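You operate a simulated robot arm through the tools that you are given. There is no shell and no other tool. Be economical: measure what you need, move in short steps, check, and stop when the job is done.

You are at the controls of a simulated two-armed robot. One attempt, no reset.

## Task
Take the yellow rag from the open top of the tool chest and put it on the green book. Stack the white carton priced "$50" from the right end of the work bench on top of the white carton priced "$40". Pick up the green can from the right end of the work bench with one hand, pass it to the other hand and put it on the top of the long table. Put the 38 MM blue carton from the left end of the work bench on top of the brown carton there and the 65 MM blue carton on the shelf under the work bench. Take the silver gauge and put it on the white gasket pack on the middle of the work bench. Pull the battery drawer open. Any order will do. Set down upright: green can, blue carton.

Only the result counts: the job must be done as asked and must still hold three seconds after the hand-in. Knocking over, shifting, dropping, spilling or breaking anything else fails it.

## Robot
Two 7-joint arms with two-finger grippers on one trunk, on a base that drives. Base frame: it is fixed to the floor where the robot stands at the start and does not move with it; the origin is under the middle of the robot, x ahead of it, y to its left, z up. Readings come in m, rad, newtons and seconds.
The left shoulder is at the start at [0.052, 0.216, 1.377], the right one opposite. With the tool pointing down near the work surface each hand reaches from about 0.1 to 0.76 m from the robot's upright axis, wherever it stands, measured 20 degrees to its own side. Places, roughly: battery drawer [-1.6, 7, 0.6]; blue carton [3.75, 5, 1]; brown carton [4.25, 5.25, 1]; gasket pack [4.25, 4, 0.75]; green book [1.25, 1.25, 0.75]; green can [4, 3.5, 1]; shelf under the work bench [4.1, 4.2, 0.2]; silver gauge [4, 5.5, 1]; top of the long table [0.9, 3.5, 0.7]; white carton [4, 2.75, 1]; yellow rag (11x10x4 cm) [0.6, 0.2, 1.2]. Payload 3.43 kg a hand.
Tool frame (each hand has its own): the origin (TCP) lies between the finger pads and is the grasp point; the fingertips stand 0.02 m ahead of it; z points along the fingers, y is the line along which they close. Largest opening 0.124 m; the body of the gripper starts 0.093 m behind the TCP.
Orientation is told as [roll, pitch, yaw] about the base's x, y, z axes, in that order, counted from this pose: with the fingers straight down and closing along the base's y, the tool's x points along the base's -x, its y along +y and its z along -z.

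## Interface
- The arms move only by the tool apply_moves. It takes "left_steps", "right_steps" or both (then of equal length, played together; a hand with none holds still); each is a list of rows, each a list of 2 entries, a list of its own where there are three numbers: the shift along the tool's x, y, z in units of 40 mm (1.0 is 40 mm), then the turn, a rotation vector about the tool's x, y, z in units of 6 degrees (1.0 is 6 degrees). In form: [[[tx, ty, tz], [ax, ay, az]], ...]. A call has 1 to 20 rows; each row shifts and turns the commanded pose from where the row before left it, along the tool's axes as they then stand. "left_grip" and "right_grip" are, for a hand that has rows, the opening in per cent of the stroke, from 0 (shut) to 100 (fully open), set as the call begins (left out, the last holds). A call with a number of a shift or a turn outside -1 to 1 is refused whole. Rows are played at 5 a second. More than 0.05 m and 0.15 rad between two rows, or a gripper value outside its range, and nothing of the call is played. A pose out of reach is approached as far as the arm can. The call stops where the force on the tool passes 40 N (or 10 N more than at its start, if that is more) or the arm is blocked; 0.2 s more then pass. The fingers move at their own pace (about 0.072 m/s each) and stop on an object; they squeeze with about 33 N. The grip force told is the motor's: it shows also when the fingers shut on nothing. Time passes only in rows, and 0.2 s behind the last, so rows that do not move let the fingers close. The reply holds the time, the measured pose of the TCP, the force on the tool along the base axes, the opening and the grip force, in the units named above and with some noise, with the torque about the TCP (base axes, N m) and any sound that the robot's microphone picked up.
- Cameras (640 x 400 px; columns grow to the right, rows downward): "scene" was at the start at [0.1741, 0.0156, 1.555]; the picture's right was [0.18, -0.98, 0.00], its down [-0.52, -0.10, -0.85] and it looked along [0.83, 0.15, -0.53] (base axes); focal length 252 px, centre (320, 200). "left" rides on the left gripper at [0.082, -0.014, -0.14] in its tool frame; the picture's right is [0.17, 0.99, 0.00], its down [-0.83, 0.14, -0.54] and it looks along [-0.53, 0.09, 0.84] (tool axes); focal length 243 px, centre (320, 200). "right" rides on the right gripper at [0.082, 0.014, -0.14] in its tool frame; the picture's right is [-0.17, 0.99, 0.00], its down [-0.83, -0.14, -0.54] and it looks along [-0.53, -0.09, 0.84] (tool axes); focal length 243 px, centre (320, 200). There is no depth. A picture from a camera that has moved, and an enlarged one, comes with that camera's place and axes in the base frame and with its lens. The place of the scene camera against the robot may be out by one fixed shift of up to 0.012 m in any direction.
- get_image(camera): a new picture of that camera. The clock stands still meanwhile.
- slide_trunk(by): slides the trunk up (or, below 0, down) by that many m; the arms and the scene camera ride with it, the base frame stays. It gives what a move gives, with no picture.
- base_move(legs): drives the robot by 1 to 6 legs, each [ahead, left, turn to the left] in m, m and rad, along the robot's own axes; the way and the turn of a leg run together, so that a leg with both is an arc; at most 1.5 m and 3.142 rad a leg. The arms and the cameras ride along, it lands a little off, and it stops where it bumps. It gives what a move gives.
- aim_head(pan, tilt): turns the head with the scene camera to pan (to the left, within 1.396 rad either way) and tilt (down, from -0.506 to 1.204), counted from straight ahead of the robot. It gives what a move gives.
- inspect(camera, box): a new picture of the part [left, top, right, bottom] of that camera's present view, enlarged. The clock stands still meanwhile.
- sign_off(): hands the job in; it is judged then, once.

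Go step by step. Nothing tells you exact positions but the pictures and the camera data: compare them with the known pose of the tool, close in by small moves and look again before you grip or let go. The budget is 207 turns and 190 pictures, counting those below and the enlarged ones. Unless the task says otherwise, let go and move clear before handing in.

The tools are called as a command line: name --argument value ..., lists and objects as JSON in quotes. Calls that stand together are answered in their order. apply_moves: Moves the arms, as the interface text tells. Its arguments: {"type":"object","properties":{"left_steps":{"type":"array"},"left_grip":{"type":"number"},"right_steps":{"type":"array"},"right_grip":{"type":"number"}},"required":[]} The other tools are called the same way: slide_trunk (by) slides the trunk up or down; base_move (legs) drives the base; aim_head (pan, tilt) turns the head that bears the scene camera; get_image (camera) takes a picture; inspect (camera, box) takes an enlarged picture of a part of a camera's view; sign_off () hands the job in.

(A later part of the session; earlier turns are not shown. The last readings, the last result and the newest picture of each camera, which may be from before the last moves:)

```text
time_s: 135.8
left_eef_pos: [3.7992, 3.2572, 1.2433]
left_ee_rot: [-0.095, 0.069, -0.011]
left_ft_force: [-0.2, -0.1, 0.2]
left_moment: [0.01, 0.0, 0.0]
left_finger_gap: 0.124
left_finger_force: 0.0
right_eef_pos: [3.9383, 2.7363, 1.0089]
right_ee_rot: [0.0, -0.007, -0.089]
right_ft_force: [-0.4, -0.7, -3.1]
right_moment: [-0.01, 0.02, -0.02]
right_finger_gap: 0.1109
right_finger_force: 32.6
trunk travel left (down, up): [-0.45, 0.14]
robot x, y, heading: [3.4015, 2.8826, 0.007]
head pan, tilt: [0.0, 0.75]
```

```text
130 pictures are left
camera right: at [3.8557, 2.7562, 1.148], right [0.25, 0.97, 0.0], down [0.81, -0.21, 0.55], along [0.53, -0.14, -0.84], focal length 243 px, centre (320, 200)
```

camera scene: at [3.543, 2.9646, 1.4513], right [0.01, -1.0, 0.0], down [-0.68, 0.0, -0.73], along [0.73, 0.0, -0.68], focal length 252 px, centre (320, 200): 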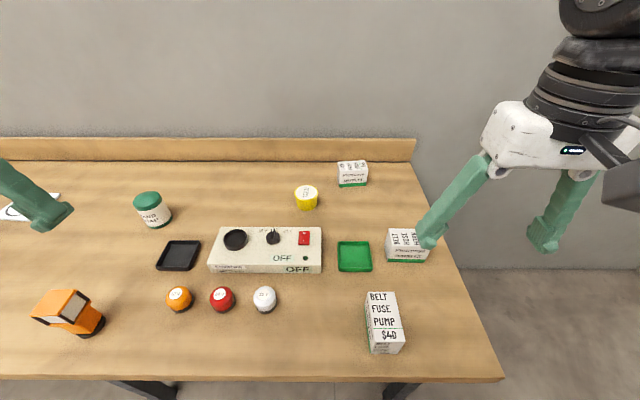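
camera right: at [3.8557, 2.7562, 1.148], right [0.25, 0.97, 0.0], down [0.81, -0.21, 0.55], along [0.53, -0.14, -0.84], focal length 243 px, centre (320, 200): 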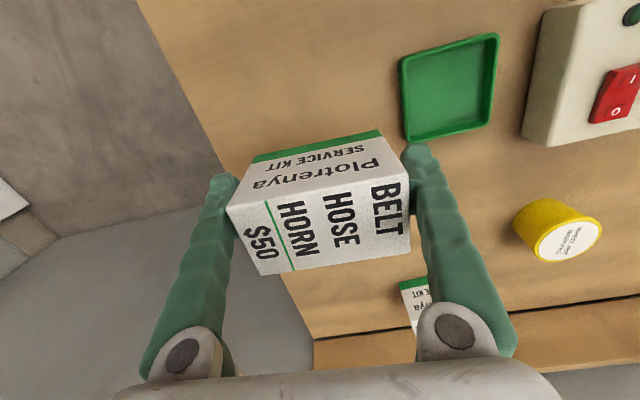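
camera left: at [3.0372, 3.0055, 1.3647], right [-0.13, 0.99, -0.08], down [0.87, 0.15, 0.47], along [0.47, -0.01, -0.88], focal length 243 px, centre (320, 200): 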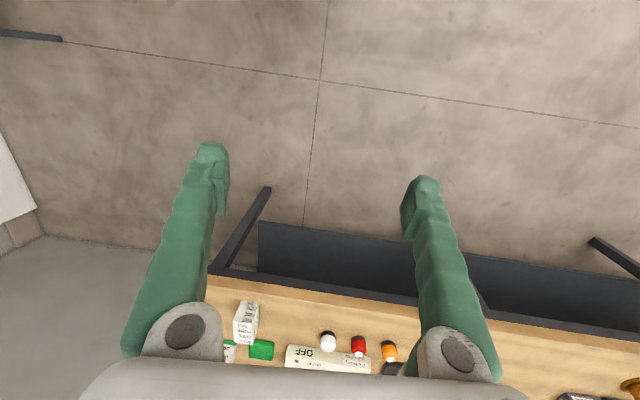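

The $50 carton is held. I'll raise it and carry it over the $40 carton.

apply_moves --right_steps '[[[0, 0, -1], [0, 0, -0.4]], [[0, 0, -0.3], [0, 0, -0.45]], [[0.94, 0.5, 0], [0, 0, 0]], [[0.94, 0.5, 0], [0, 0, 0]], [[0.94, 0.5, 0], [0, 0, 0]], [[0.94, 0.5, 0], [0, 0, 0]], [[0.94, 0.5, 0], [0, 0, 0]]]'

get_image --camera "right"

get_image --camera "scene"

```text
time_s: 137.4
left_eef_pos: [3.7992, 3.2584, 1.2424]
left_ee_rot: [-0.097, 0.068, -0.01]
left_ft_force: [-0.9, 0.8, 0.8]
left_moment: [-0.02, -0.06, -0.01]
left_finger_gap: 0.1238
left_finger_force: 0.1
right_eef_pos: [3.7479, 2.832, 1.0609]
right_ee_rot: [-0.001, -0.009, 0.001]
right_ft_force: [-0.1, 0.5, -2.6]
right_moment: [0.0, 0.03, 0.02]
right_finger_gap: 0.1106
right_finger_force: 33.1
trunk travel left (down, up): [-0.45, 0.14]
robot x, y, heading: [3.4053, 2.879, 0.001]
head pan, tilt: [0.0, 0.75]
```

```text
129 pictures are left
camera right: at [3.6627, 2.8458, 1.2005], right [0.17, 0.99, 0.0], down [0.83, -0.14, 0.55], along [0.54, -0.09, -0.84], focal length 243 px, centre (320, 200)
```

right: 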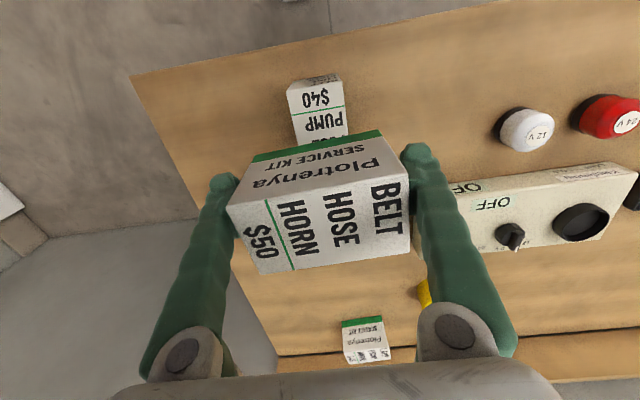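

```text
128 pictures are left
camera scene: at [3.6124, 2.8846, 1.4515], right [0.01, -1.0, 0.0], down [-0.68, 0.0, -0.73], along [0.73, 0.0, -0.68], focal length 252 px, centre (320, 200)
```

scene: 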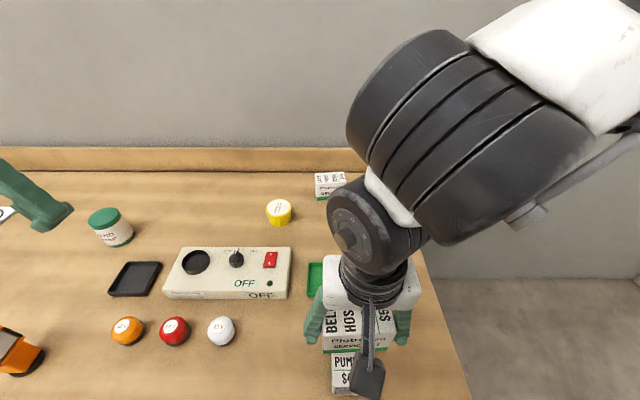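

apply_moves --right_steps '[[[0, 0.08, 0.8], [0, 0, 0]], [[0, 0, 0.7], [0, 0, 0]]]'

get_image --camera "right"

inspect --camera "scene" --box '[280, 260, 440, 400]'

```text
time_s: 138.0
left_eef_pos: [3.7991, 3.2578, 1.2427]
left_ee_rot: [-0.094, 0.068, -0.011]
left_ft_force: [1.0, -0.8, 0.5]
left_moment: [-0.01, -0.01, 0.02]
left_finger_gap: 0.1241
left_finger_force: 0.0
right_eef_pos: [3.7517, 2.8362, 0.999]
right_ee_rot: [0.0, -0.006, 0.001]
right_ft_force: [0.0, 0.2, -3.8]
right_moment: [-0.02, 0.02, 0.01]
right_finger_gap: 0.1104
right_finger_force: 32.8
trunk travel left (down, up): [-0.45, 0.14]
robot x, y, heading: [3.4049, 2.8849, 0.009]
head pan, tilt: [0.0, 0.75]
```

```text
127 pictures are left
camera right: at [3.6667, 2.8489, 1.1385], right [0.17, 0.99, 0.0], down [0.83, -0.14, 0.55], along [0.54, -0.09, -0.84], focal length 243 px, centre (320, 200)
```

right: 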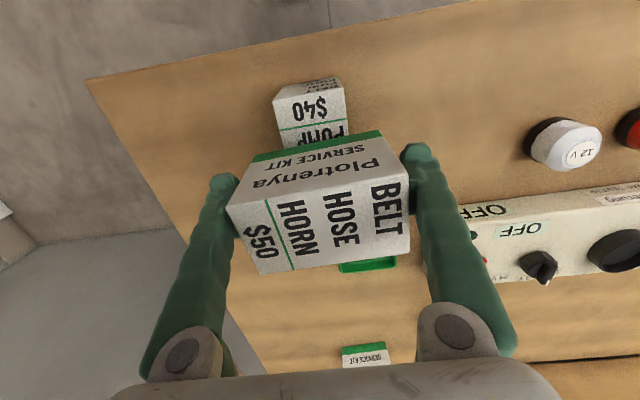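

```text
2.86 times, centred on (360, 330) of scene
camera zoom: at [3.614, 2.8836, 1.4513], right [0.01, -1.0, 0.0], down [-0.68, 0.0, -0.73], along [0.73, 0.0, -0.68], focal length 719 px, centre (206, -171)
```

zoom: 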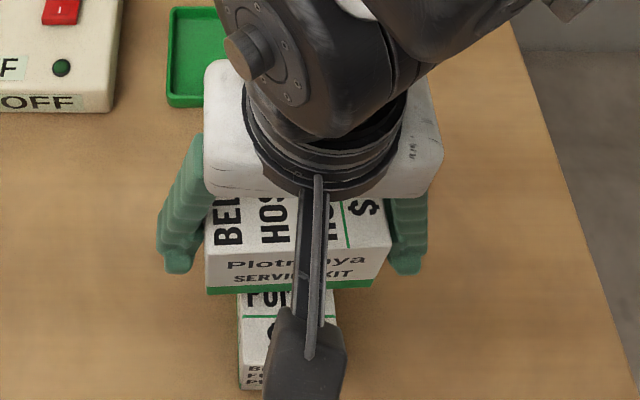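

apply_moves --right_steps '[[[0, 0, 0.35], [0, 0, 0]], [[0, 0, 0.15], [0, 0, 0]]]'

get_image --camera "right"

inspect --camera "scene" --box '[300, 300, 420, 400]'

```text
time_s: 138.6
left_eef_pos: [3.7987, 3.2579, 1.2421]
left_ee_rot: [-0.095, 0.068, -0.011]
left_ft_force: [-0.3, -0.4, 0.3]
left_moment: [-0.01, -0.02, -0.01]
left_finger_gap: 0.1239
left_finger_force: 0.0
right_eef_pos: [3.7502, 2.8366, 0.9801]
right_ee_rot: [0.0, -0.008, 0.0]
right_ft_force: [0.5, 0.1, -2.7]
right_moment: [0.0, 0.07, 0.03]
right_finger_gap: 0.1102
right_finger_force: 33.2
trunk travel left (down, up): [-0.45, 0.14]
robot x, y, heading: [3.4044, 2.8832, 0.006]
head pan, tilt: [0.0, 0.75]
```

```text
125 pictures are left
camera right: at [3.6661, 2.8497, 1.119], right [0.17, 0.99, 0.0], down [0.83, -0.14, 0.55], along [0.54, -0.09, -0.84], focal length 243 px, centre (320, 200)
```

right: 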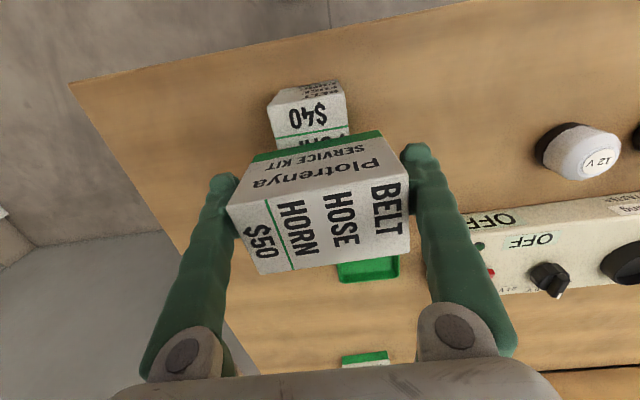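

```text
4.00 times, centred on (360, 350) of scene
camera zoom: at [3.6129, 2.8833, 1.4515], right [0.01, -1.0, 0.0], down [-0.68, 0.0, -0.73], along [0.73, 0.0, -0.68], focal length 1007 px, centre (160, -400)
```

zoom: 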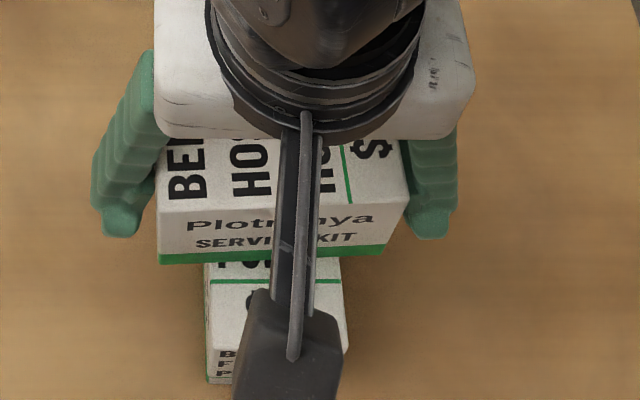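

apply_moves --right_steps '[[[0, 0, 0.12], [0, 0, 0]], [[0, 0, 0.1], [0, 0, 0]]]'

```text
time_s: 139.2
left_eef_pos: [3.7968, 3.2584, 1.2442]
left_ee_rot: [-0.095, 0.068, -0.012]
left_ft_force: [-0.2, 0.7, 1.0]
left_moment: [-0.02, -0.04, 0.02]
left_finger_gap: 0.1241
left_finger_force: 0.0
right_eef_pos: [3.7489, 2.8363, 0.973]
right_ee_rot: [0.0, -0.01, -0.001]
right_ft_force: [2.0, -4.1, 37.7]
right_moment: [-0.04, 0.09, 0.3]
right_finger_gap: 0.1099
right_finger_force: 32.9
trunk travel left (down, up): [-0.45, 0.14]
robot x, y, heading: [3.401, 2.8779, 0.003]
head pan, tilt: [0.0, 0.75]
```

Contact: the carton rests on the $40 one. I'll ease the pressure and let go.

apply_moves --right_steps '[[[0, 0, -0.08], [0, 0, 0]]]'

apply_moves --right_steps '[[[0, 0, 0], [0, 0, 0]], [[0, 0, 0], [0, 0, 0]], [[0, 0, -1], [0, 0, 0]], [[0, 0, -1], [0, 0, 0]], [[0, 0, -1], [0, 0, 0]]]' --right_grip 100

get_image --camera "right"

```text
time_s: 139.6
left_eef_pos: [3.801, 3.2583, 1.2429]
left_ee_rot: [-0.094, 0.071, -0.012]
left_ft_force: [0.6, 0.6, -0.5]
left_moment: [-0.01, 0.02, -0.04]
left_finger_gap: 0.1241
left_finger_force: 0.1
right_eef_pos: [3.7482, 2.8355, 0.9723]
right_ee_rot: [-0.001, -0.005, 0.0]
right_ft_force: [2.1, 1.4, 3.1]
right_moment: [0.2, -0.23, 0.01]
right_finger_gap: 0.1094
right_finger_force: 33.1
trunk travel left (down, up): [-0.45, 0.14]
robot x, y, heading: [3.4037, 2.8841, 0.009]
head pan, tilt: [0.0, 0.75]
```

```text
time_s: 140.8
left_eef_pos: [3.7974, 3.2579, 1.2444]
left_ee_rot: [-0.094, 0.067, -0.01]
left_ft_force: [-0.4, -0.7, 0.1]
left_moment: [0.0, 0.01, 0.02]
left_finger_gap: 0.1239
left_finger_force: 0.0
right_eef_pos: [3.7482, 2.8369, 1.0965]
right_ee_rot: [-0.003, -0.01, 0.003]
right_ft_force: [-0.1, -0.1, -0.3]
right_moment: [-0.02, -0.03, 0.0]
right_finger_gap: 0.1239
right_finger_force: 0.0
trunk travel left (down, up): [-0.45, 0.14]
robot x, y, heading: [3.4035, 2.8839, 0.003]
head pan, tilt: [0.0, 0.75]
```

```text
123 pictures are left
camera right: at [3.6637, 2.8494, 1.2359], right [0.16, 0.99, 0.0], down [0.83, -0.14, 0.55], along [0.54, -0.09, -0.84], focal length 243 px, centre (320, 200)
```

right: 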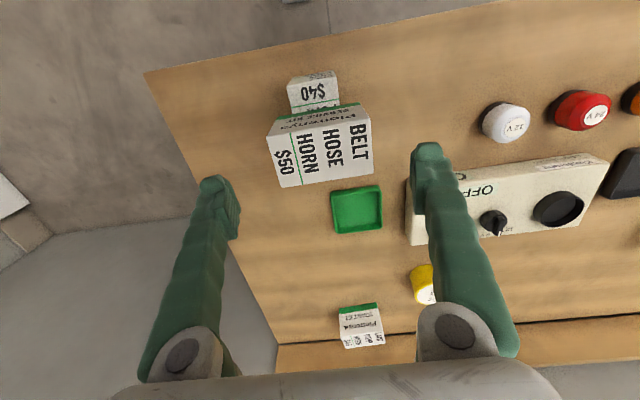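

The $50 carton is stacked on the $40 one. Next is the green can at about [4.06, 3.46]; I'll drive left in front of it.

apply_moves --right_steps '[[[0.5, -0.5, -1], [0, 0, 0]], [[1, -0.5, 0], [0, 0, 0]]]'

base_move --legs '[[0, 0.5, 0]]'

get_image --camera "scene"

get_image --camera "left"

```text
time_s: 141.4
left_eef_pos: [3.7969, 3.2574, 1.2423]
left_ee_rot: [-0.094, 0.067, -0.011]
left_ft_force: [-1.4, -0.1, 0.2]
left_moment: [0.02, 0.03, 0.02]
left_finger_gap: 0.1238
left_finger_force: 0.0
right_eef_pos: [3.6895, 2.7978, 1.1361]
right_ee_rot: [0.0, -0.009, 0.002]
right_ft_force: [-1.0, -0.3, 0.3]
right_moment: [0.0, 0.0, -0.01]
right_finger_gap: 0.124
right_finger_force: 0.1
trunk travel left (down, up): [-0.45, 0.14]
robot x, y, heading: [3.4037, 2.8843, 0.008]
head pan, tilt: [0.0, 0.75]
```

```text
time_s: 148.3
left_eef_pos: [3.8055, 3.7365, 1.244]
left_ee_rot: [-0.096, 0.068, -0.026]
left_ft_force: [0.7, 0.0, 0.5]
left_moment: [0.04, -0.01, -0.02]
left_finger_gap: 0.1239
left_finger_force: 0.0
right_eef_pos: [3.6893, 3.279, 1.1354]
right_ee_rot: [0.0, -0.008, -0.015]
right_ft_force: [-0.4, 0.2, -0.8]
right_moment: [0.04, 0.0, -0.01]
right_finger_gap: 0.124
right_finger_force: 0.0
trunk travel left (down, up): [-0.45, 0.14]
robot x, y, heading: [3.4101, 3.3683, -0.01]
head pan, tilt: [0.0, 0.75]
```

```text
122 pictures are left
camera scene: at [3.6142, 3.3666, 1.4514], right [-0.01, -1.0, 0.0], down [-0.68, 0.01, -0.73], along [0.73, -0.01, -0.68], focal length 252 px, centre (320, 200)
```

scene: 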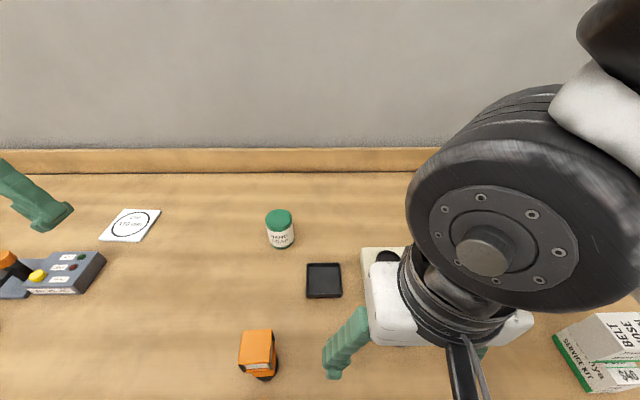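

```text
121 pictures are left
camera left: at [3.7338, 3.7388, 1.3896], right [-0.15, 0.99, -0.08], down [0.87, 0.17, 0.47], along [0.47, 0.0, -0.88], focal length 243 px, centre (320, 200)
```

left: 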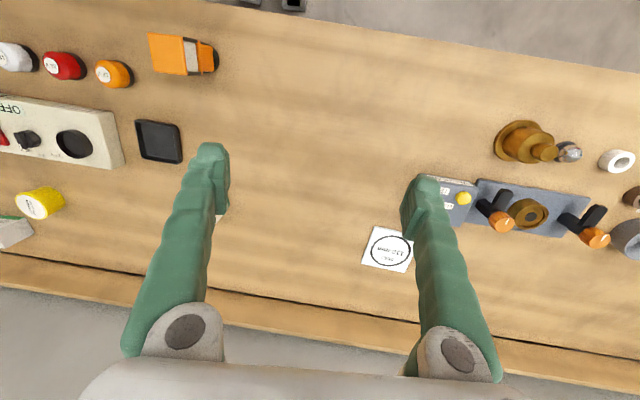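

inspect --camera "scene" --box '[230, 190, 350, 390]'

```text
2.00 times, centred on (290, 290) of scene
camera zoom: at [3.6142, 3.3666, 1.4514], right [-0.01, -1.0, 0.0], down [-0.68, 0.01, -0.73], along [0.73, -0.01, -0.68], focal length 503 px, centre (380, 20)
```

zoom: 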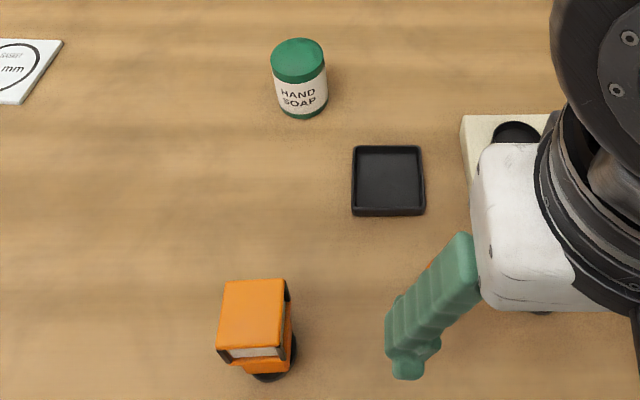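

The can stands at about [4.06, 3.47], roughly 7 cm wide and 10 cm tall. I plan to take it with the left hand at a slant from the left, closing along x, and then hand it to the right hand from above. First I'll turn the left wrist.

apply_moves --left_steps '[[[0, 0, 0], [0, 0, -1]], [[0, 0, 0], [0, 0, -1]], [[0, 0, 0], [0, 0, -1]], [[0, 0, 0], [0, 0, -1]], [[0, 0, 0], [0, 0, -1]], [[0, 0, 0], [0, 0, -1]], [[0, 0, 0], [0, 0, -1]], [[0, 0, 0], [0, 0, -1]], [[0, 0, 0], [0, 0, -1]], [[0, 0, 0], [0, 0, -1]], [[0, 0, 0], [0, 0, -1]], [[0, 0, 0], [0, 0, -1]], [[0, 0, 0], [0, 0, -1]], [[0, 0, 0], [0, 0, -1]], [[0, 0, 0], [0, 0, -1]]]'

```text
time_s: 151.6
left_eef_pos: [3.8016, 3.7624, 1.2613]
left_ee_rot: [-0.042, 0.11, 0.553]
left_ft_force: [1.0, -1.0, -0.1]
left_moment: [-0.04, 0.0, 0.01]
left_finger_gap: 0.1239
left_finger_force: 0.1
left hand out of reach, approached as far as the arm can: row 5, 6, 7, 8, 9, 10, 11, 12, 13, 14, 15
right_eef_pos: [3.6906, 3.2812, 1.1354]
right_ee_rot: [0.0, -0.009, -0.016]
right_ft_force: [-0.2, 0.0, -0.2]
right_moment: [0.0, -0.02, -0.02]
right_finger_gap: 0.124
right_finger_force: 0.0
trunk travel left (down, up): [-0.45, 0.14]
robot x, y, heading: [3.4028, 3.3691, -0.008]
head pan, tilt: [0.0, 0.75]
```

The left wrist cannot yaw that way. I'll instead slant the left hand forward-down (45°) and yawed inward, which leaves room for the right hand to take the can vertically from above.

apply_moves --left_steps '[[[0, 0, 0], [0, 0, 1]], [[0, 0, 0], [0, 0, 1]], [[0, 0, 0], [0, 0, 1]], [[0, 0, 0], [0, 0, 1]], [[0, 0, 0], [0, 0, 1]], [[0, 0, 0], [0, 0, 1]], [[0, 0, 0], [0, 0, 1]], [[0, 0, 0], [0, 0, 1]], [[0, 0, 0], [0, 0, 1]], [[0, 0, 0], [0, 0, 1]], [[0, 0, 0], [0, 0, 1]], [[0, 0, 0], [0, -0.95, 0]], [[0, 0, 0], [0, -0.95, 0]], [[0, 0, 0], [0, -0.95, 0]], [[0, 0, 0], [0, -0.95, 0]], [[0, 0, 0], [0, -0.95, 0]], [[0, 0, 0], [0, -0.95, 0]], [[0, 0, 0], [0, -0.95, 0]], [[0, 0, 0], [0, -0.95, 0]], [[0, 0, 0], [0, -0.95, 0]]]'

get_image --camera "left"

```text
time_s: 155.8
left_eef_pos: [3.8004, 3.7651, 1.2615]
left_ee_rot: [-0.187, -0.886, -0.453]
left_ft_force: [0.2, 1.2, -0.3]
left_moment: [-0.07, -0.01, -0.02]
left_finger_gap: 0.1241
left_finger_force: 0.1
right_eef_pos: [3.6885, 3.2832, 1.1357]
right_ee_rot: [-0.002, -0.008, -0.016]
right_ft_force: [0.6, 0.9, -0.4]
right_moment: [-0.02, 0.03, 0.0]
right_finger_gap: 0.1241
right_finger_force: 0.1
trunk travel left (down, up): [-0.45, 0.14]
robot x, y, heading: [3.4069, 3.3702, -0.012]
head pan, tilt: [0.0, 0.75]
```

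```text
119 pictures are left
camera left: at [3.663, 3.8455, 1.2868], right [0.46, 0.85, -0.24], down [0.23, 0.15, 0.96], along [0.86, -0.5, -0.12], focal length 243 px, centre (320, 200)
```

left: 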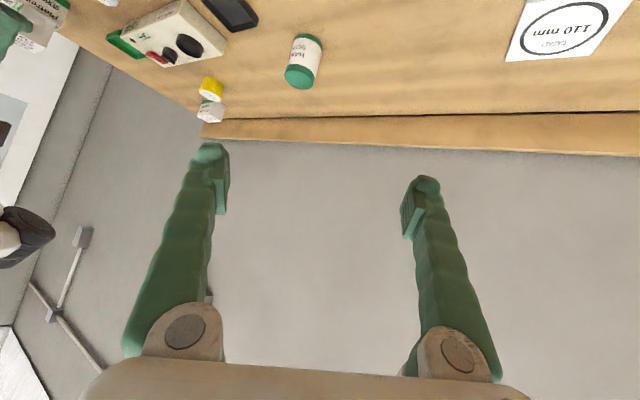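

apply_moves --left_steps '[[[0, 0, 0], [0, 0, 0.7]], [[0, 0, 0], [0, 0, 0.7]], [[0, 0, 0], [0, 1, 0]], [[-0.024, -0.144, 0.917], [0, 0, 0]], [[-0.024, -0.144, 0.917], [0, 0, 0]], [[-0.024, -0.144, 0.917], [0, 0, 0]], [[-0.024, -0.144, 0.917], [0, 0, 0]], [[-0.024, -0.144, 0.917], [0, 0, 0]], [[-0.024, -0.144, 0.917], [0, 0, 0]], [[-0.024, -0.144, 0.917], [0, 0, 0]], [[-0.024, -0.144, 0.917], [0, 0, 0]], [[-0.024, -0.144, 0.917], [0, 0, 0]], [[-0.024, -0.144, 0.917], [0, 0, 0]]]'

get_image --camera "left"

get_image --camera "scene"

```text
time_s: 158.6
left_eef_pos: [3.9688, 3.5581, 1.017]
left_ee_rot: [-0.004, -0.789, -0.686]
left_ft_force: [0.3, -0.3, -0.3]
left_moment: [-0.01, 0.02, 0.0]
left_finger_gap: 0.1242
left_finger_force: 0.0
left hand out of reach, approached as far as the arm can: row 5, 6
right_eef_pos: [3.6921, 3.2792, 1.1358]
right_ee_rot: [0.0, -0.008, -0.014]
right_ft_force: [0.1, 0.1, 0.2]
right_moment: [0.0, 0.01, 0.03]
right_finger_gap: 0.124
right_finger_force: 0.0
trunk travel left (down, up): [-0.45, 0.14]
robot x, y, heading: [3.4061, 3.366, -0.011]
head pan, tilt: [0.0, 0.75]
```

```text
118 pictures are left
camera left: at [3.8384, 3.6476, 1.0575], right [0.54, 0.83, -0.12], down [0.25, -0.02, 0.97], along [0.81, -0.55, -0.22], focal length 243 px, centre (320, 200)
```

left: 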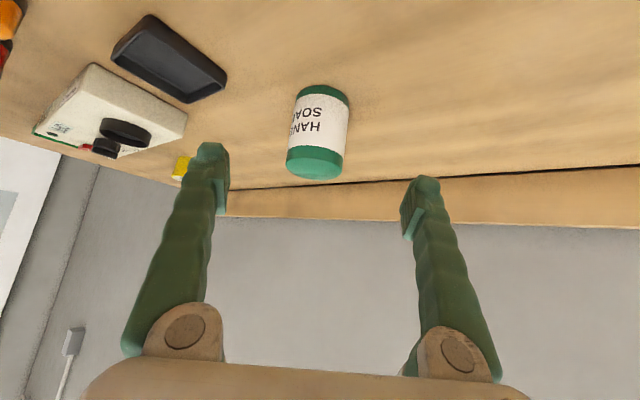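

```text
117 pictures are left
camera scene: at [3.6159, 3.3661, 1.4512], right [-0.01, -1.0, 0.0], down [-0.68, 0.01, -0.73], along [0.73, -0.01, -0.68], focal length 252 px, centre (320, 200)
```

scene: 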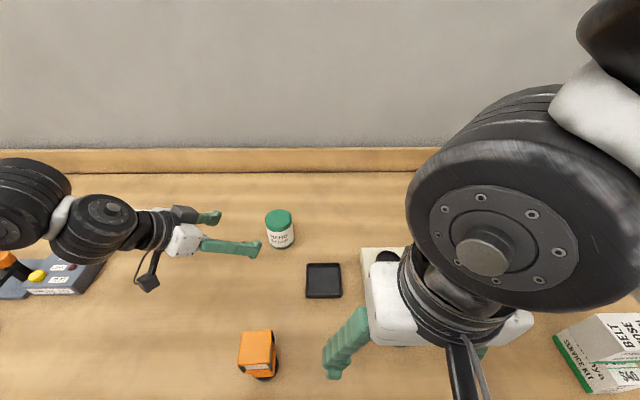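

The left hand points straight at the can. I'll advance most of the way and check.

apply_moves --left_steps '[[[0, 0, 0.75], [0, 0, 0]], [[0, 0, 0.75], [0, 0, 0]], [[0, 0, 0.75], [0, 0, 0]], [[0, -0.05, 0.75], [0, 0, 0]]]'

get_image --camera "left"

inspect --camera "scene" --box '[180, 160, 340, 300]'

```text
time_s: 159.6
left_eef_pos: [4.0354, 3.4996, 0.9319]
left_ee_rot: [-0.005, -0.789, -0.686]
left_ft_force: [0.2, -0.1, 1.4]
left_moment: [-0.01, 0.02, -0.01]
left_finger_gap: 0.124
left_finger_force: 0.0
right_eef_pos: [3.6918, 3.2799, 1.1355]
right_ee_rot: [0.001, -0.007, -0.017]
right_ft_force: [0.0, -0.1, -0.3]
right_moment: [0.01, 0.01, 0.02]
right_finger_gap: 0.1239
right_finger_force: 0.0
trunk travel left (down, up): [-0.45, 0.14]
robot x, y, heading: [3.4059, 3.3693, -0.012]
head pan, tilt: [0.0, 0.75]
```

```text
116 pictures are left
camera left: at [3.905, 3.589, 0.9727], right [0.54, 0.83, -0.12], down [0.25, -0.02, 0.97], along [0.81, -0.55, -0.22], focal length 243 px, centre (320, 200)
```

left: 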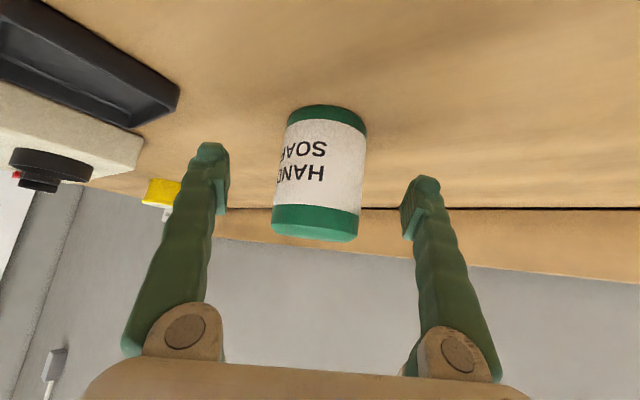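

```text
2.86 times, centred on (260, 230) of scene
camera zoom: at [3.6157, 3.3662, 1.4512], right [-0.01, -1.0, 0.0], down [-0.68, 0.01, -0.73], along [0.73, -0.01, -0.68], focal length 719 px, centre (491, 114)
```

zoom: 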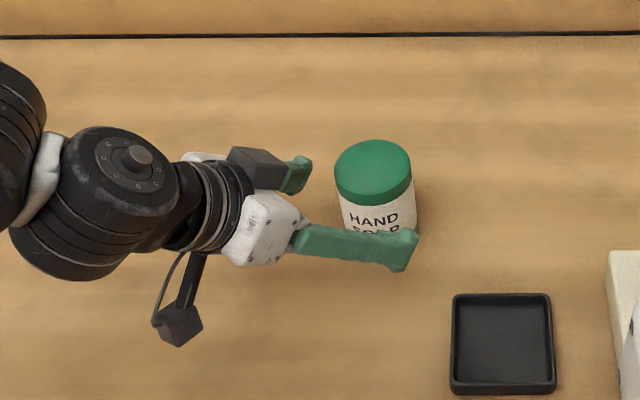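

apply_moves --left_steps '[[[0.03, 0, 0.6], [0, 0, 0]], [[0.03, 0, 0.55], [0, 0, 0]]]'

get_image --camera "left"

```text
time_s: 160.2
left_eef_pos: [4.0589, 3.4834, 0.8977]
left_ee_rot: [-0.005, -0.788, -0.685]
left_ft_force: [0.6, -0.7, -0.8]
left_moment: [-0.01, 0.03, -0.03]
left_finger_gap: 0.1239
left_finger_force: 0.0
right_eef_pos: [3.6918, 3.2807, 1.1359]
right_ee_rot: [-0.002, -0.007, -0.016]
right_ft_force: [0.7, 0.7, -0.1]
right_moment: [-0.02, 0.01, -0.04]
right_finger_gap: 0.124
right_finger_force: 0.0
trunk travel left (down, up): [-0.45, 0.14]
robot x, y, heading: [3.4078, 3.3689, -0.008]
head pan, tilt: [0.0, 0.75]
```

```text
114 pictures are left
camera left: at [3.929, 3.5733, 0.9388], right [0.54, 0.83, -0.12], down [0.25, -0.02, 0.97], along [0.81, -0.55, -0.22], focal length 243 px, centre (320, 200)
```

left: 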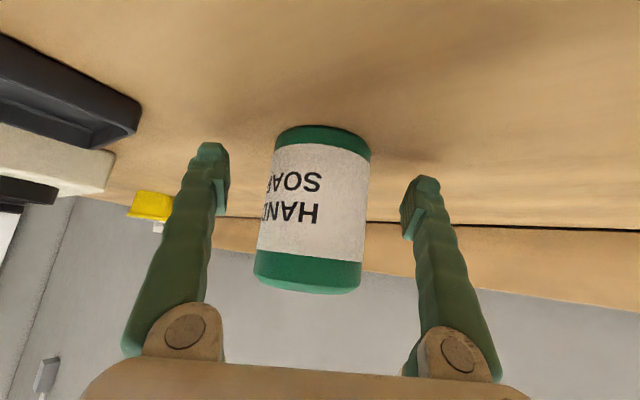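

apply_moves --left_steps '[[[0, 0, 0], [0, 0, 0]], [[0, 0, 0], [0, 0, 0]], [[0, 0, 0], [0, 0, 0]], [[0, 0, 0], [0, 0, 0]], [[0, 0, 0], [0, 0, 0]]]' --left_grip 0

get_image --camera "left"

```text
time_s: 161.3
left_eef_pos: [4.0585, 3.483, 0.8976]
left_ee_rot: [-0.005, -0.788, -0.688]
left_ft_force: [0.7, -0.5, 0.4]
left_moment: [0.02, -0.08, -0.05]
left_finger_gap: 0.0704
left_finger_force: 32.4
right_eef_pos: [3.6903, 3.2798, 1.1346]
right_ee_rot: [0.0, -0.007, -0.016]
right_ft_force: [0.4, 0.0, 0.1]
right_moment: [0.02, 0.04, 0.0]
right_finger_gap: 0.1241
right_finger_force: 0.0
trunk travel left (down, up): [-0.45, 0.14]
robot x, y, heading: [3.405, 3.3699, -0.013]
head pan, tilt: [0.0, 0.75]
```

```text
113 pictures are left
camera left: at [3.9284, 3.5733, 0.9394], right [0.54, 0.83, -0.12], down [0.25, -0.02, 0.97], along [0.81, -0.55, -0.22], focal length 243 px, centre (320, 200)
```

left: 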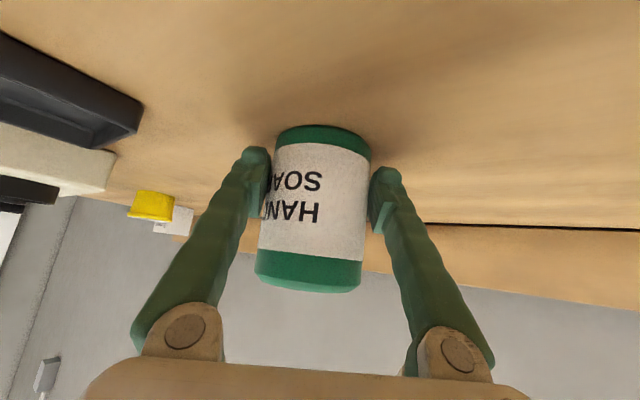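

The can is gripped (7.0 cm). I'll lift it and bring it in front of the robot.

apply_moves --left_steps '[[[-0.89, 0, -0.89], [0, 0, 0]], [[-0.89, 0, -0.89], [0, 0, 0]], [[0.18, -0.95, -0.18], [0, 0, 0]], [[0.18, -0.95, -0.18], [0, 0, 0]], [[0.18, -0.95, -0.18], [0, 0, 0]], [[0.18, -0.95, -0.18], [0, 0, 0]], [[0.18, -0.95, -0.18], [0, 0, 0]]]'

get_image --camera "left"

get_image --camera "right"

get_image --camera "scene"

```text
refused: row 1 steps farther than a row can; nothing moved
```

```text
112 pictures are left
camera left: at [3.9284, 3.5733, 0.9394], right [0.54, 0.83, -0.12], down [0.25, -0.02, 0.97], along [0.81, -0.55, -0.22], focal length 243 px, centre (320, 200)
```

left: 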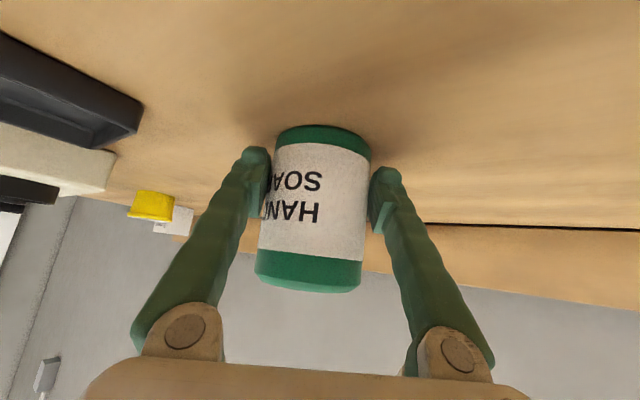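

```text
111 pictures are left
camera right: at [3.6061, 3.2944, 1.2748], right [0.18, 0.98, 0.0], down [0.82, -0.15, 0.55], along [0.54, -0.1, -0.84], focal length 243 px, centre (320, 200)
```

right: 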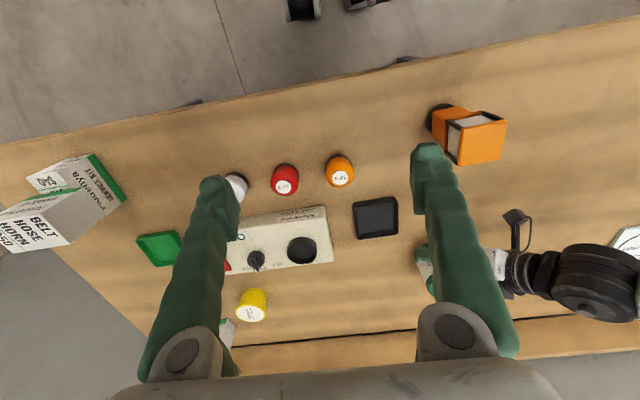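

```text
110 pictures are left
camera scene: at [3.6144, 3.3667, 1.4514], right [-0.01, -1.0, 0.0], down [-0.68, 0.01, -0.73], along [0.73, -0.01, -0.68], focal length 252 px, centre (320, 200)
```

scene: 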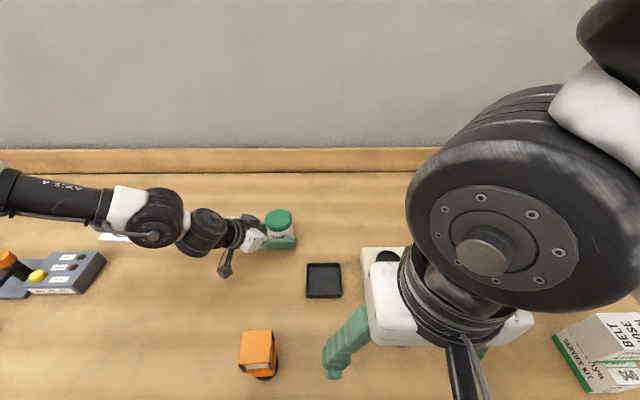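

Row steps were too long, so I'll send shorter rows.

apply_moves --left_steps '[[[-0.6, 0, -0.6], [0, 0, 0]], [[-0.6, 0, -0.6], [0, 0, 0]], [[-0.6, 0, -0.6], [0, 0, 0]], [[0.18, -0.95, -0.18], [0, 0, 0]], [[0.18, -0.95, -0.18], [0, 0, 0]], [[0.18, -0.95, -0.18], [0, 0, 0]], [[0.18, -0.95, -0.18], [0, 0, 0]], [[0.18, -0.95, -0.18], [0, 0, 0]]]'

get_image --camera "right"

get_image --camera "scene"

```text
time_s: 163.2
left_eef_pos: [3.9548, 3.4125, 1.0003]
left_ee_rot: [-0.006, -0.79, -0.686]
left_ft_force: [0.4, 1.2, -4.1]
left_moment: [0.05, 0.05, -0.02]
left_finger_gap: 0.0703
left_finger_force: 33.2
left hand out of reach, approached as far as the arm can: row 7, 8
right_eef_pos: [3.6904, 3.2791, 1.136]
right_ee_rot: [0.001, -0.008, -0.016]
right_ft_force: [0.3, 0.3, 0.3]
right_moment: [0.02, 0.01, 0.02]
right_finger_gap: 0.1241
right_finger_force: 0.0
trunk travel left (down, up): [-0.45, 0.14]
robot x, y, heading: [3.4037, 3.3705, -0.007]
head pan, tilt: [0.0, 0.75]
```

```text
109 pictures are left
camera right: at [3.6061, 3.2945, 1.2748], right [0.18, 0.98, 0.0], down [0.82, -0.15, 0.55], along [0.54, -0.1, -0.84], focal length 243 px, centre (320, 200)
```

right: 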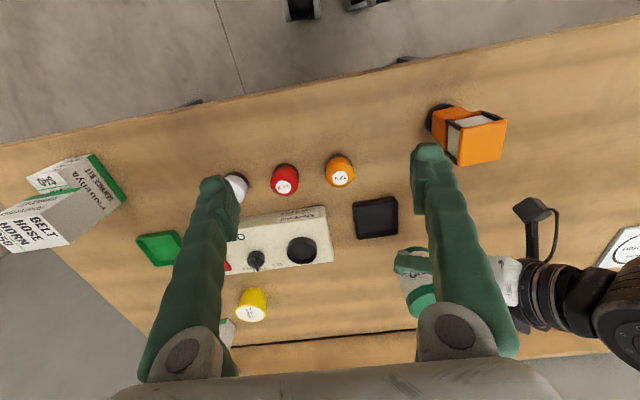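

```text
108 pictures are left
camera scene: at [3.6144, 3.3668, 1.4514], right [-0.01, -1.0, 0.0], down [-0.68, 0.01, -0.73], along [0.73, -0.01, -0.68], focal length 252 px, centre (320, 200)
```

scene: 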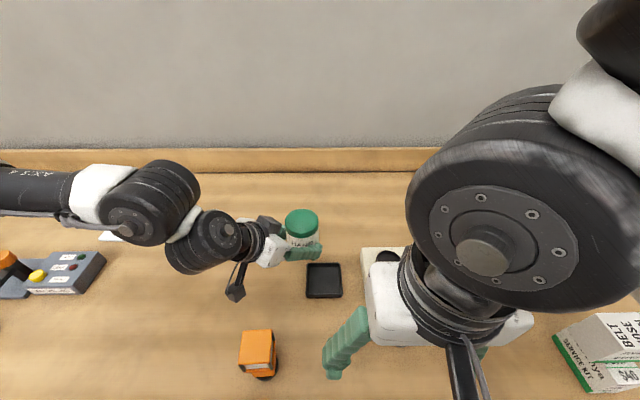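

apply_moves --left_steps '[[[0.2, -0.61, -0.62], [0, 0, 0]], [[0.2, -0.61, -0.62], [0, 0, 0]], [[0.2, -0.61, -0.62], [0, 0, 0]]]' --right_steps '[[[0, 0, -0.3], [0, 0, 0]], [[0, 0, -0.3], [0, 0, 0]], [[0, 0, -0.3], [0, 0, 0]]]'

get_image --camera "right"

get_image --camera "left"

get_image --camera "scene"

```text
time_s: 163.9
left_eef_pos: [3.881, 3.4355, 1.0287]
left_ee_rot: [-0.006, -0.792, -0.688]
left_ft_force: [-0.3, 0.3, -4.4]
left_moment: [0.02, 0.04, 0.03]
left_finger_gap: 0.0702
left_finger_force: 32.5
left hand out of reach, approached as far as the arm can: row 1, 2, 3
right_eef_pos: [3.6892, 3.2791, 1.1721]
right_ee_rot: [0.001, -0.009, -0.014]
right_ft_force: [-0.2, 0.9, 0.0]
right_moment: [-0.02, -0.02, 0.01]
right_finger_gap: 0.1241
right_finger_force: 0.1
trunk travel left (down, up): [-0.45, 0.14]
robot x, y, heading: [3.4047, 3.3667, -0.013]
head pan, tilt: [0.0, 0.75]
```

```text
107 pictures are left
camera right: at [3.6051, 3.2943, 1.3108], right [0.18, 0.98, 0.0], down [0.82, -0.15, 0.55], along [0.54, -0.1, -0.84], focal length 243 px, centre (320, 200)
```

right: 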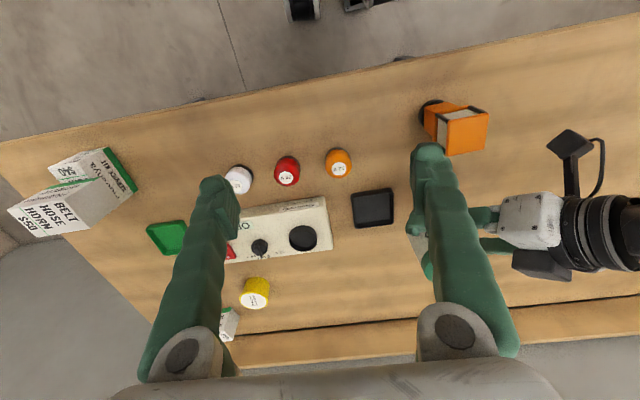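

```text
106 pictures are left
camera left: at [3.7522, 3.5245, 1.0691], right [0.54, 0.83, -0.12], down [0.25, -0.02, 0.97], along [0.81, -0.55, -0.21], focal length 243 px, centre (320, 200)
```

left: 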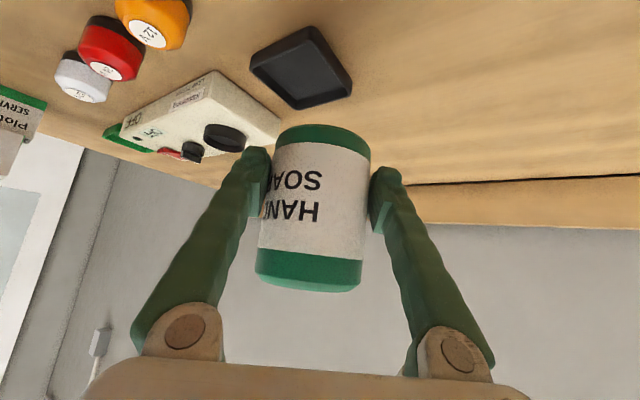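

```text
105 pictures are left
camera scene: at [3.6131, 3.3667, 1.4515], right [-0.01, -1.0, 0.0], down [-0.68, 0.01, -0.73], along [0.73, -0.01, -0.68], focal length 252 px, centre (320, 200)
```

scene: 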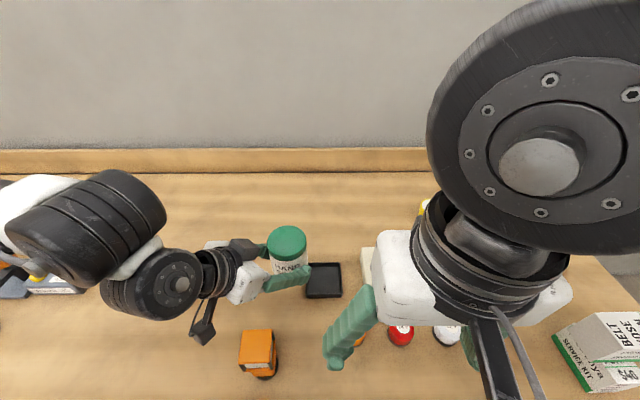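

The slant leaves too little room above the left fingers for the right hand. I'll set the can back on a free spot of the bench and regrip it lower and flatter.

apply_moves --left_steps '[[[0.165, 0.695, 0.72], [0, 0, 0]], [[0.165, 0.695, 0.72], [0, 0, 0]], [[0.165, 0.695, 0.72], [0, 0, 0]], [[0.165, 0.695, 0.72], [0, 0, 0]], [[0.3, 0, 0.3], [0, 0, 0]]]'

get_image --camera "left"

```text
time_s: 165.2
left_eef_pos: [4.0031, 3.4809, 0.9102]
left_ee_rot: [-0.006, -0.79, -0.689]
left_ft_force: [-0.8, 0.0, -3.4]
left_moment: [0.01, 0.0, -0.01]
left_finger_gap: 0.07
left_finger_force: 33.0
right_eef_pos: [3.6905, 3.28, 1.1703]
right_ee_rot: [-0.001, -0.007, -0.016]
right_ft_force: [0.6, 0.5, -0.4]
right_moment: [-0.01, 0.01, -0.02]
right_finger_gap: 0.1241
right_finger_force: 0.1
trunk travel left (down, up): [-0.45, 0.14]
robot x, y, heading: [3.4073, 3.368, -0.012]
head pan, tilt: [0.0, 0.75]
```

```text
104 pictures are left
camera left: at [3.8735, 3.5703, 0.9503], right [0.54, 0.83, -0.12], down [0.25, -0.02, 0.97], along [0.81, -0.55, -0.22], focal length 243 px, centre (320, 200)
```

left: 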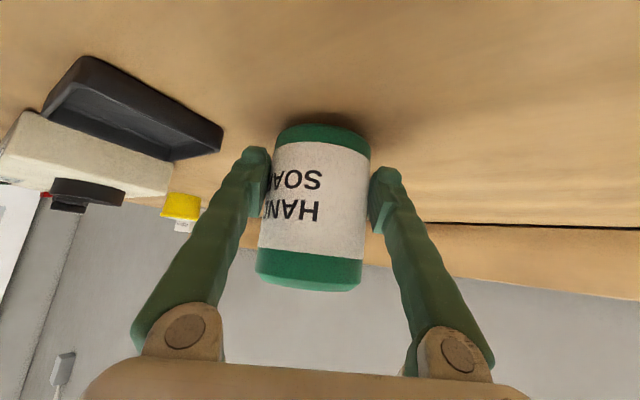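

apply_moves --left_steps '[[[0.1, 0, 0.1], [0, 0, 0]], [[0.12, 0, 0.12], [0, 0, 0]], [[0, 0, 0], [0, 0, 0]]]'

apply_moves --left_steps '[[[0, 0, 0], [0, 0, 0]], [[0, 0, 0], [0, 0, 0]], [[0, 0, 0], [0, 0, 0]], [[0, 0, 0], [0, -0.83, 0]], [[0, 0, 0], [0, -0.83, 0]], [[0, 0, 0], [-0.76, 0, -0.53]], [[0, 0, 0], [-0.76, 0, -0.53]], [[0, 0, 0], [-0.76, 0, -0.53]]]' --left_grip 100

get_image --camera "left"

inspect --camera "scene" --box '[180, 160, 340, 300]'

```text
time_s: 165.9
left_eef_pos: [4.0048, 3.4792, 0.9004]
left_ee_rot: [-0.003, -0.793, -0.687]
left_ft_force: [1.7, 0.7, 2.0]
left_moment: [0.1, -0.27, -0.03]
left_finger_gap: 0.0702
left_finger_force: 33.2
right_eef_pos: [3.6909, 3.2807, 1.1711]
right_ee_rot: [-0.001, -0.009, -0.015]
right_ft_force: [0.1, 0.1, 1.0]
right_moment: [0.01, 0.0, -0.01]
right_finger_gap: 0.1239
right_finger_force: 0.0
trunk travel left (down, up): [-0.45, 0.14]
robot x, y, heading: [3.4068, 3.374, -0.01]
head pan, tilt: [0.0, 0.75]
```

```text
time_s: 167.8
left_eef_pos: [4.0036, 3.4831, 0.9005]
left_ee_rot: [-0.01, -0.961, -0.39]
left_ft_force: [-0.1, -1.0, -0.8]
left_moment: [0.02, 0.0, -0.02]
left_finger_gap: 0.124
left_finger_force: 0.1
left hand out of reach, approached as far as the arm can: row 8
right_eef_pos: [3.6915, 3.2801, 1.1706]
right_ee_rot: [-0.001, -0.009, -0.015]
right_ft_force: [-0.3, -0.3, 0.8]
right_moment: [0.01, 0.01, 0.01]
right_finger_gap: 0.124
right_finger_force: 0.0
trunk travel left (down, up): [-0.45, 0.14]
robot x, y, heading: [3.4072, 3.3688, -0.008]
head pan, tilt: [0.0, 0.75]
```

```text
103 pictures are left
camera left: at [3.8498, 3.5318, 0.9128], right [0.3, 0.95, -0.14], down [0.09, 0.12, 0.99], along [0.95, -0.3, -0.05], focal length 243 px, centre (320, 200)
```

left: 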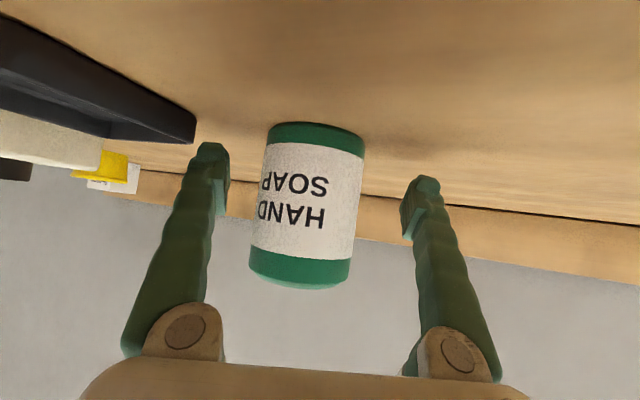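

```text
2.86 times, centred on (260, 230) of scene
camera zoom: at [3.6142, 3.3665, 1.4514], right [-0.01, -1.0, 0.0], down [-0.68, 0.01, -0.73], along [0.73, -0.01, -0.68], focal length 719 px, centre (491, 114)
```

zoom: 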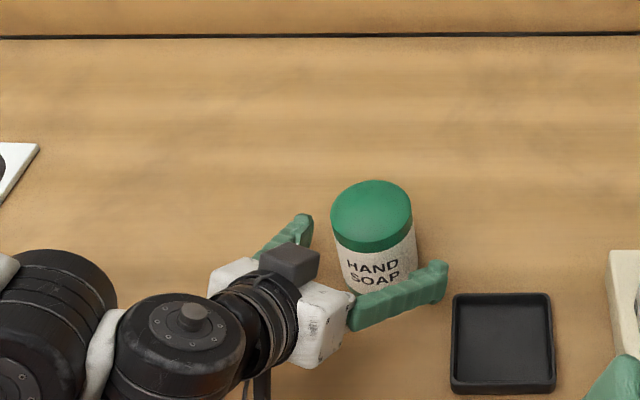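

apply_moves --left_steps '[[[0.1, -0.06, 0.07], [0, 0, 0]], [[0.1, -0.06, 0.07], [0, 0, 0]]]'

apply_moves --left_steps '[[[0, 0, 0], [0, 0, 0]], [[0, 0, 0], [0, 0, 0]], [[0, 0, 0], [0, 0, 0]], [[0, 0, 0], [0, 0, 0]]]' --left_grip 0

get_image --camera "left"

```text
time_s: 168.3
left_eef_pos: [4.0019, 3.4826, 0.8986]
left_ee_rot: [-0.009, -0.963, -0.394]
left_ft_force: [-0.3, 0.2, 0.2]
left_moment: [0.01, -0.01, 0.0]
left_finger_gap: 0.1241
left_finger_force: 0.0
left hand out of reach, approached as far as the arm can: row 1, 2
right_eef_pos: [3.6902, 3.2796, 1.1714]
right_ee_rot: [0.0, -0.009, -0.015]
right_ft_force: [-1.0, 0.2, -0.6]
right_moment: [0.03, 0.01, 0.0]
right_finger_gap: 0.1241
right_finger_force: 0.1
trunk travel left (down, up): [-0.45, 0.14]
robot x, y, heading: [3.4086, 3.3697, -0.007]
head pan, tilt: [0.0, 0.75]
```

```text
time_s: 169.3
left_eef_pos: [4.003, 3.4825, 0.8968]
left_ee_rot: [-0.009, -0.961, -0.395]
left_ft_force: [0.3, -1.2, -0.3]
left_moment: [0.02, 0.0, -0.05]
left_finger_gap: 0.0702
left_finger_force: 33.4
right_eef_pos: [3.6908, 3.2787, 1.1699]
right_ee_rot: [0.0, -0.009, -0.017]
right_ft_force: [0.1, -0.1, -0.1]
right_moment: [-0.03, 0.01, -0.01]
right_finger_gap: 0.1238
right_finger_force: 0.1
trunk travel left (down, up): [-0.45, 0.14]
robot x, y, heading: [3.4063, 3.3707, -0.01]
head pan, tilt: [0.0, 0.75]
```

```text
101 pictures are left
camera left: at [3.8483, 3.533, 0.9116], right [0.3, 0.94, -0.14], down [0.09, 0.12, 0.99], along [0.95, -0.31, -0.05], focal length 243 px, centre (320, 200)
```

left: 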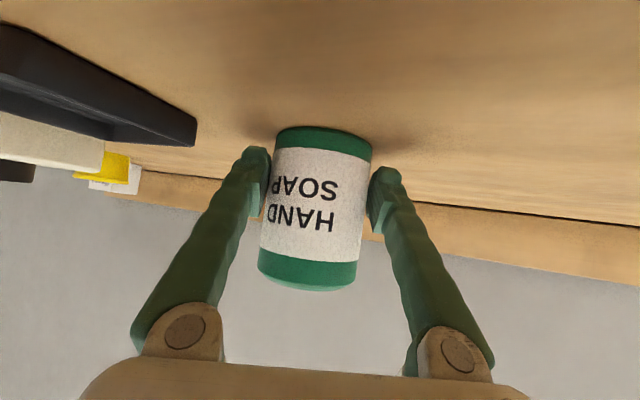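

apply_moves --left_steps '[[[-0.68, 0, -0.48], [0, 0, 0]], [[-0.68, 0, -0.48], [0, 0, 0]], [[-0.68, 0, -0.48], [0, 0, 0]], [[0.18, -0.69, -0.62], [0, 0, 0]], [[0.18, -0.69, -0.62], [0, 0, 0]], [[0.18, -0.69, -0.62], [0, 0, 0]], [[0.18, -0.69, -0.62], [0, 0, 0]]]' --right_steps '[[[0, 0, 0], [0, 0, 0.92]], [[0, 0, 0], [0, 0, 0.92]], [[0, 0, 0], [0, 0, 0.92]], [[0, 0, 0], [0, 0, 0.92]], [[0, 0, 0], [0, 0, 0]], [[0, 0, 0], [0, 0, 0]], [[0, 0, 0], [0, 0, 0]]]'

get_image --camera "right"

get_image --camera "scene"

```text
time_s: 170.9
left_eef_pos: [3.9593, 3.4639, 1.0065]
left_ee_rot: [-0.007, -0.962, -0.392]
left_ft_force: [0.6, -0.3, -3.9]
left_moment: [0.03, 0.1, -0.01]
left_finger_gap: 0.0703
left_finger_force: 33.2
left hand out of reach, approached as far as the arm can: row 5, 6, 7
right_eef_pos: [3.6885, 3.2797, 1.1708]
right_ee_rot: [0.002, -0.005, -0.401]
right_ft_force: [-0.1, 0.0, -0.1]
right_moment: [-0.01, 0.01, 0.01]
right_finger_gap: 0.1241
right_finger_force: 0.0
trunk travel left (down, up): [-0.45, 0.14]
robot x, y, heading: [3.4076, 3.3696, -0.005]
head pan, tilt: [0.0, 0.75]
```

```text
100 pictures are left
camera right: at [3.6171, 3.3232, 1.311], right [0.54, 0.84, 0.0], down [0.71, -0.45, 0.55], along [0.46, -0.29, -0.84], focal length 243 px, centre (320, 200)
```

right: 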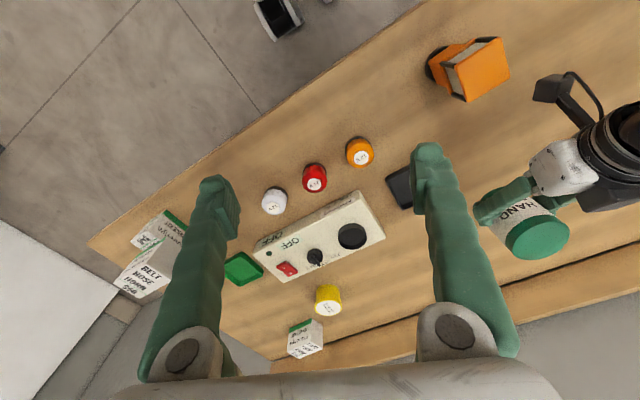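

```text
99 pictures are left
camera scene: at [3.6144, 3.3666, 1.4514], right [-0.01, -1.0, 0.0], down [-0.68, 0.01, -0.73], along [0.73, -0.01, -0.68], focal length 252 px, centre (320, 200)
```

scene: 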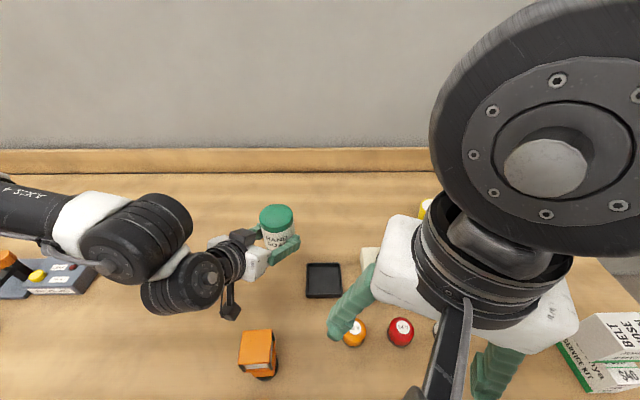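

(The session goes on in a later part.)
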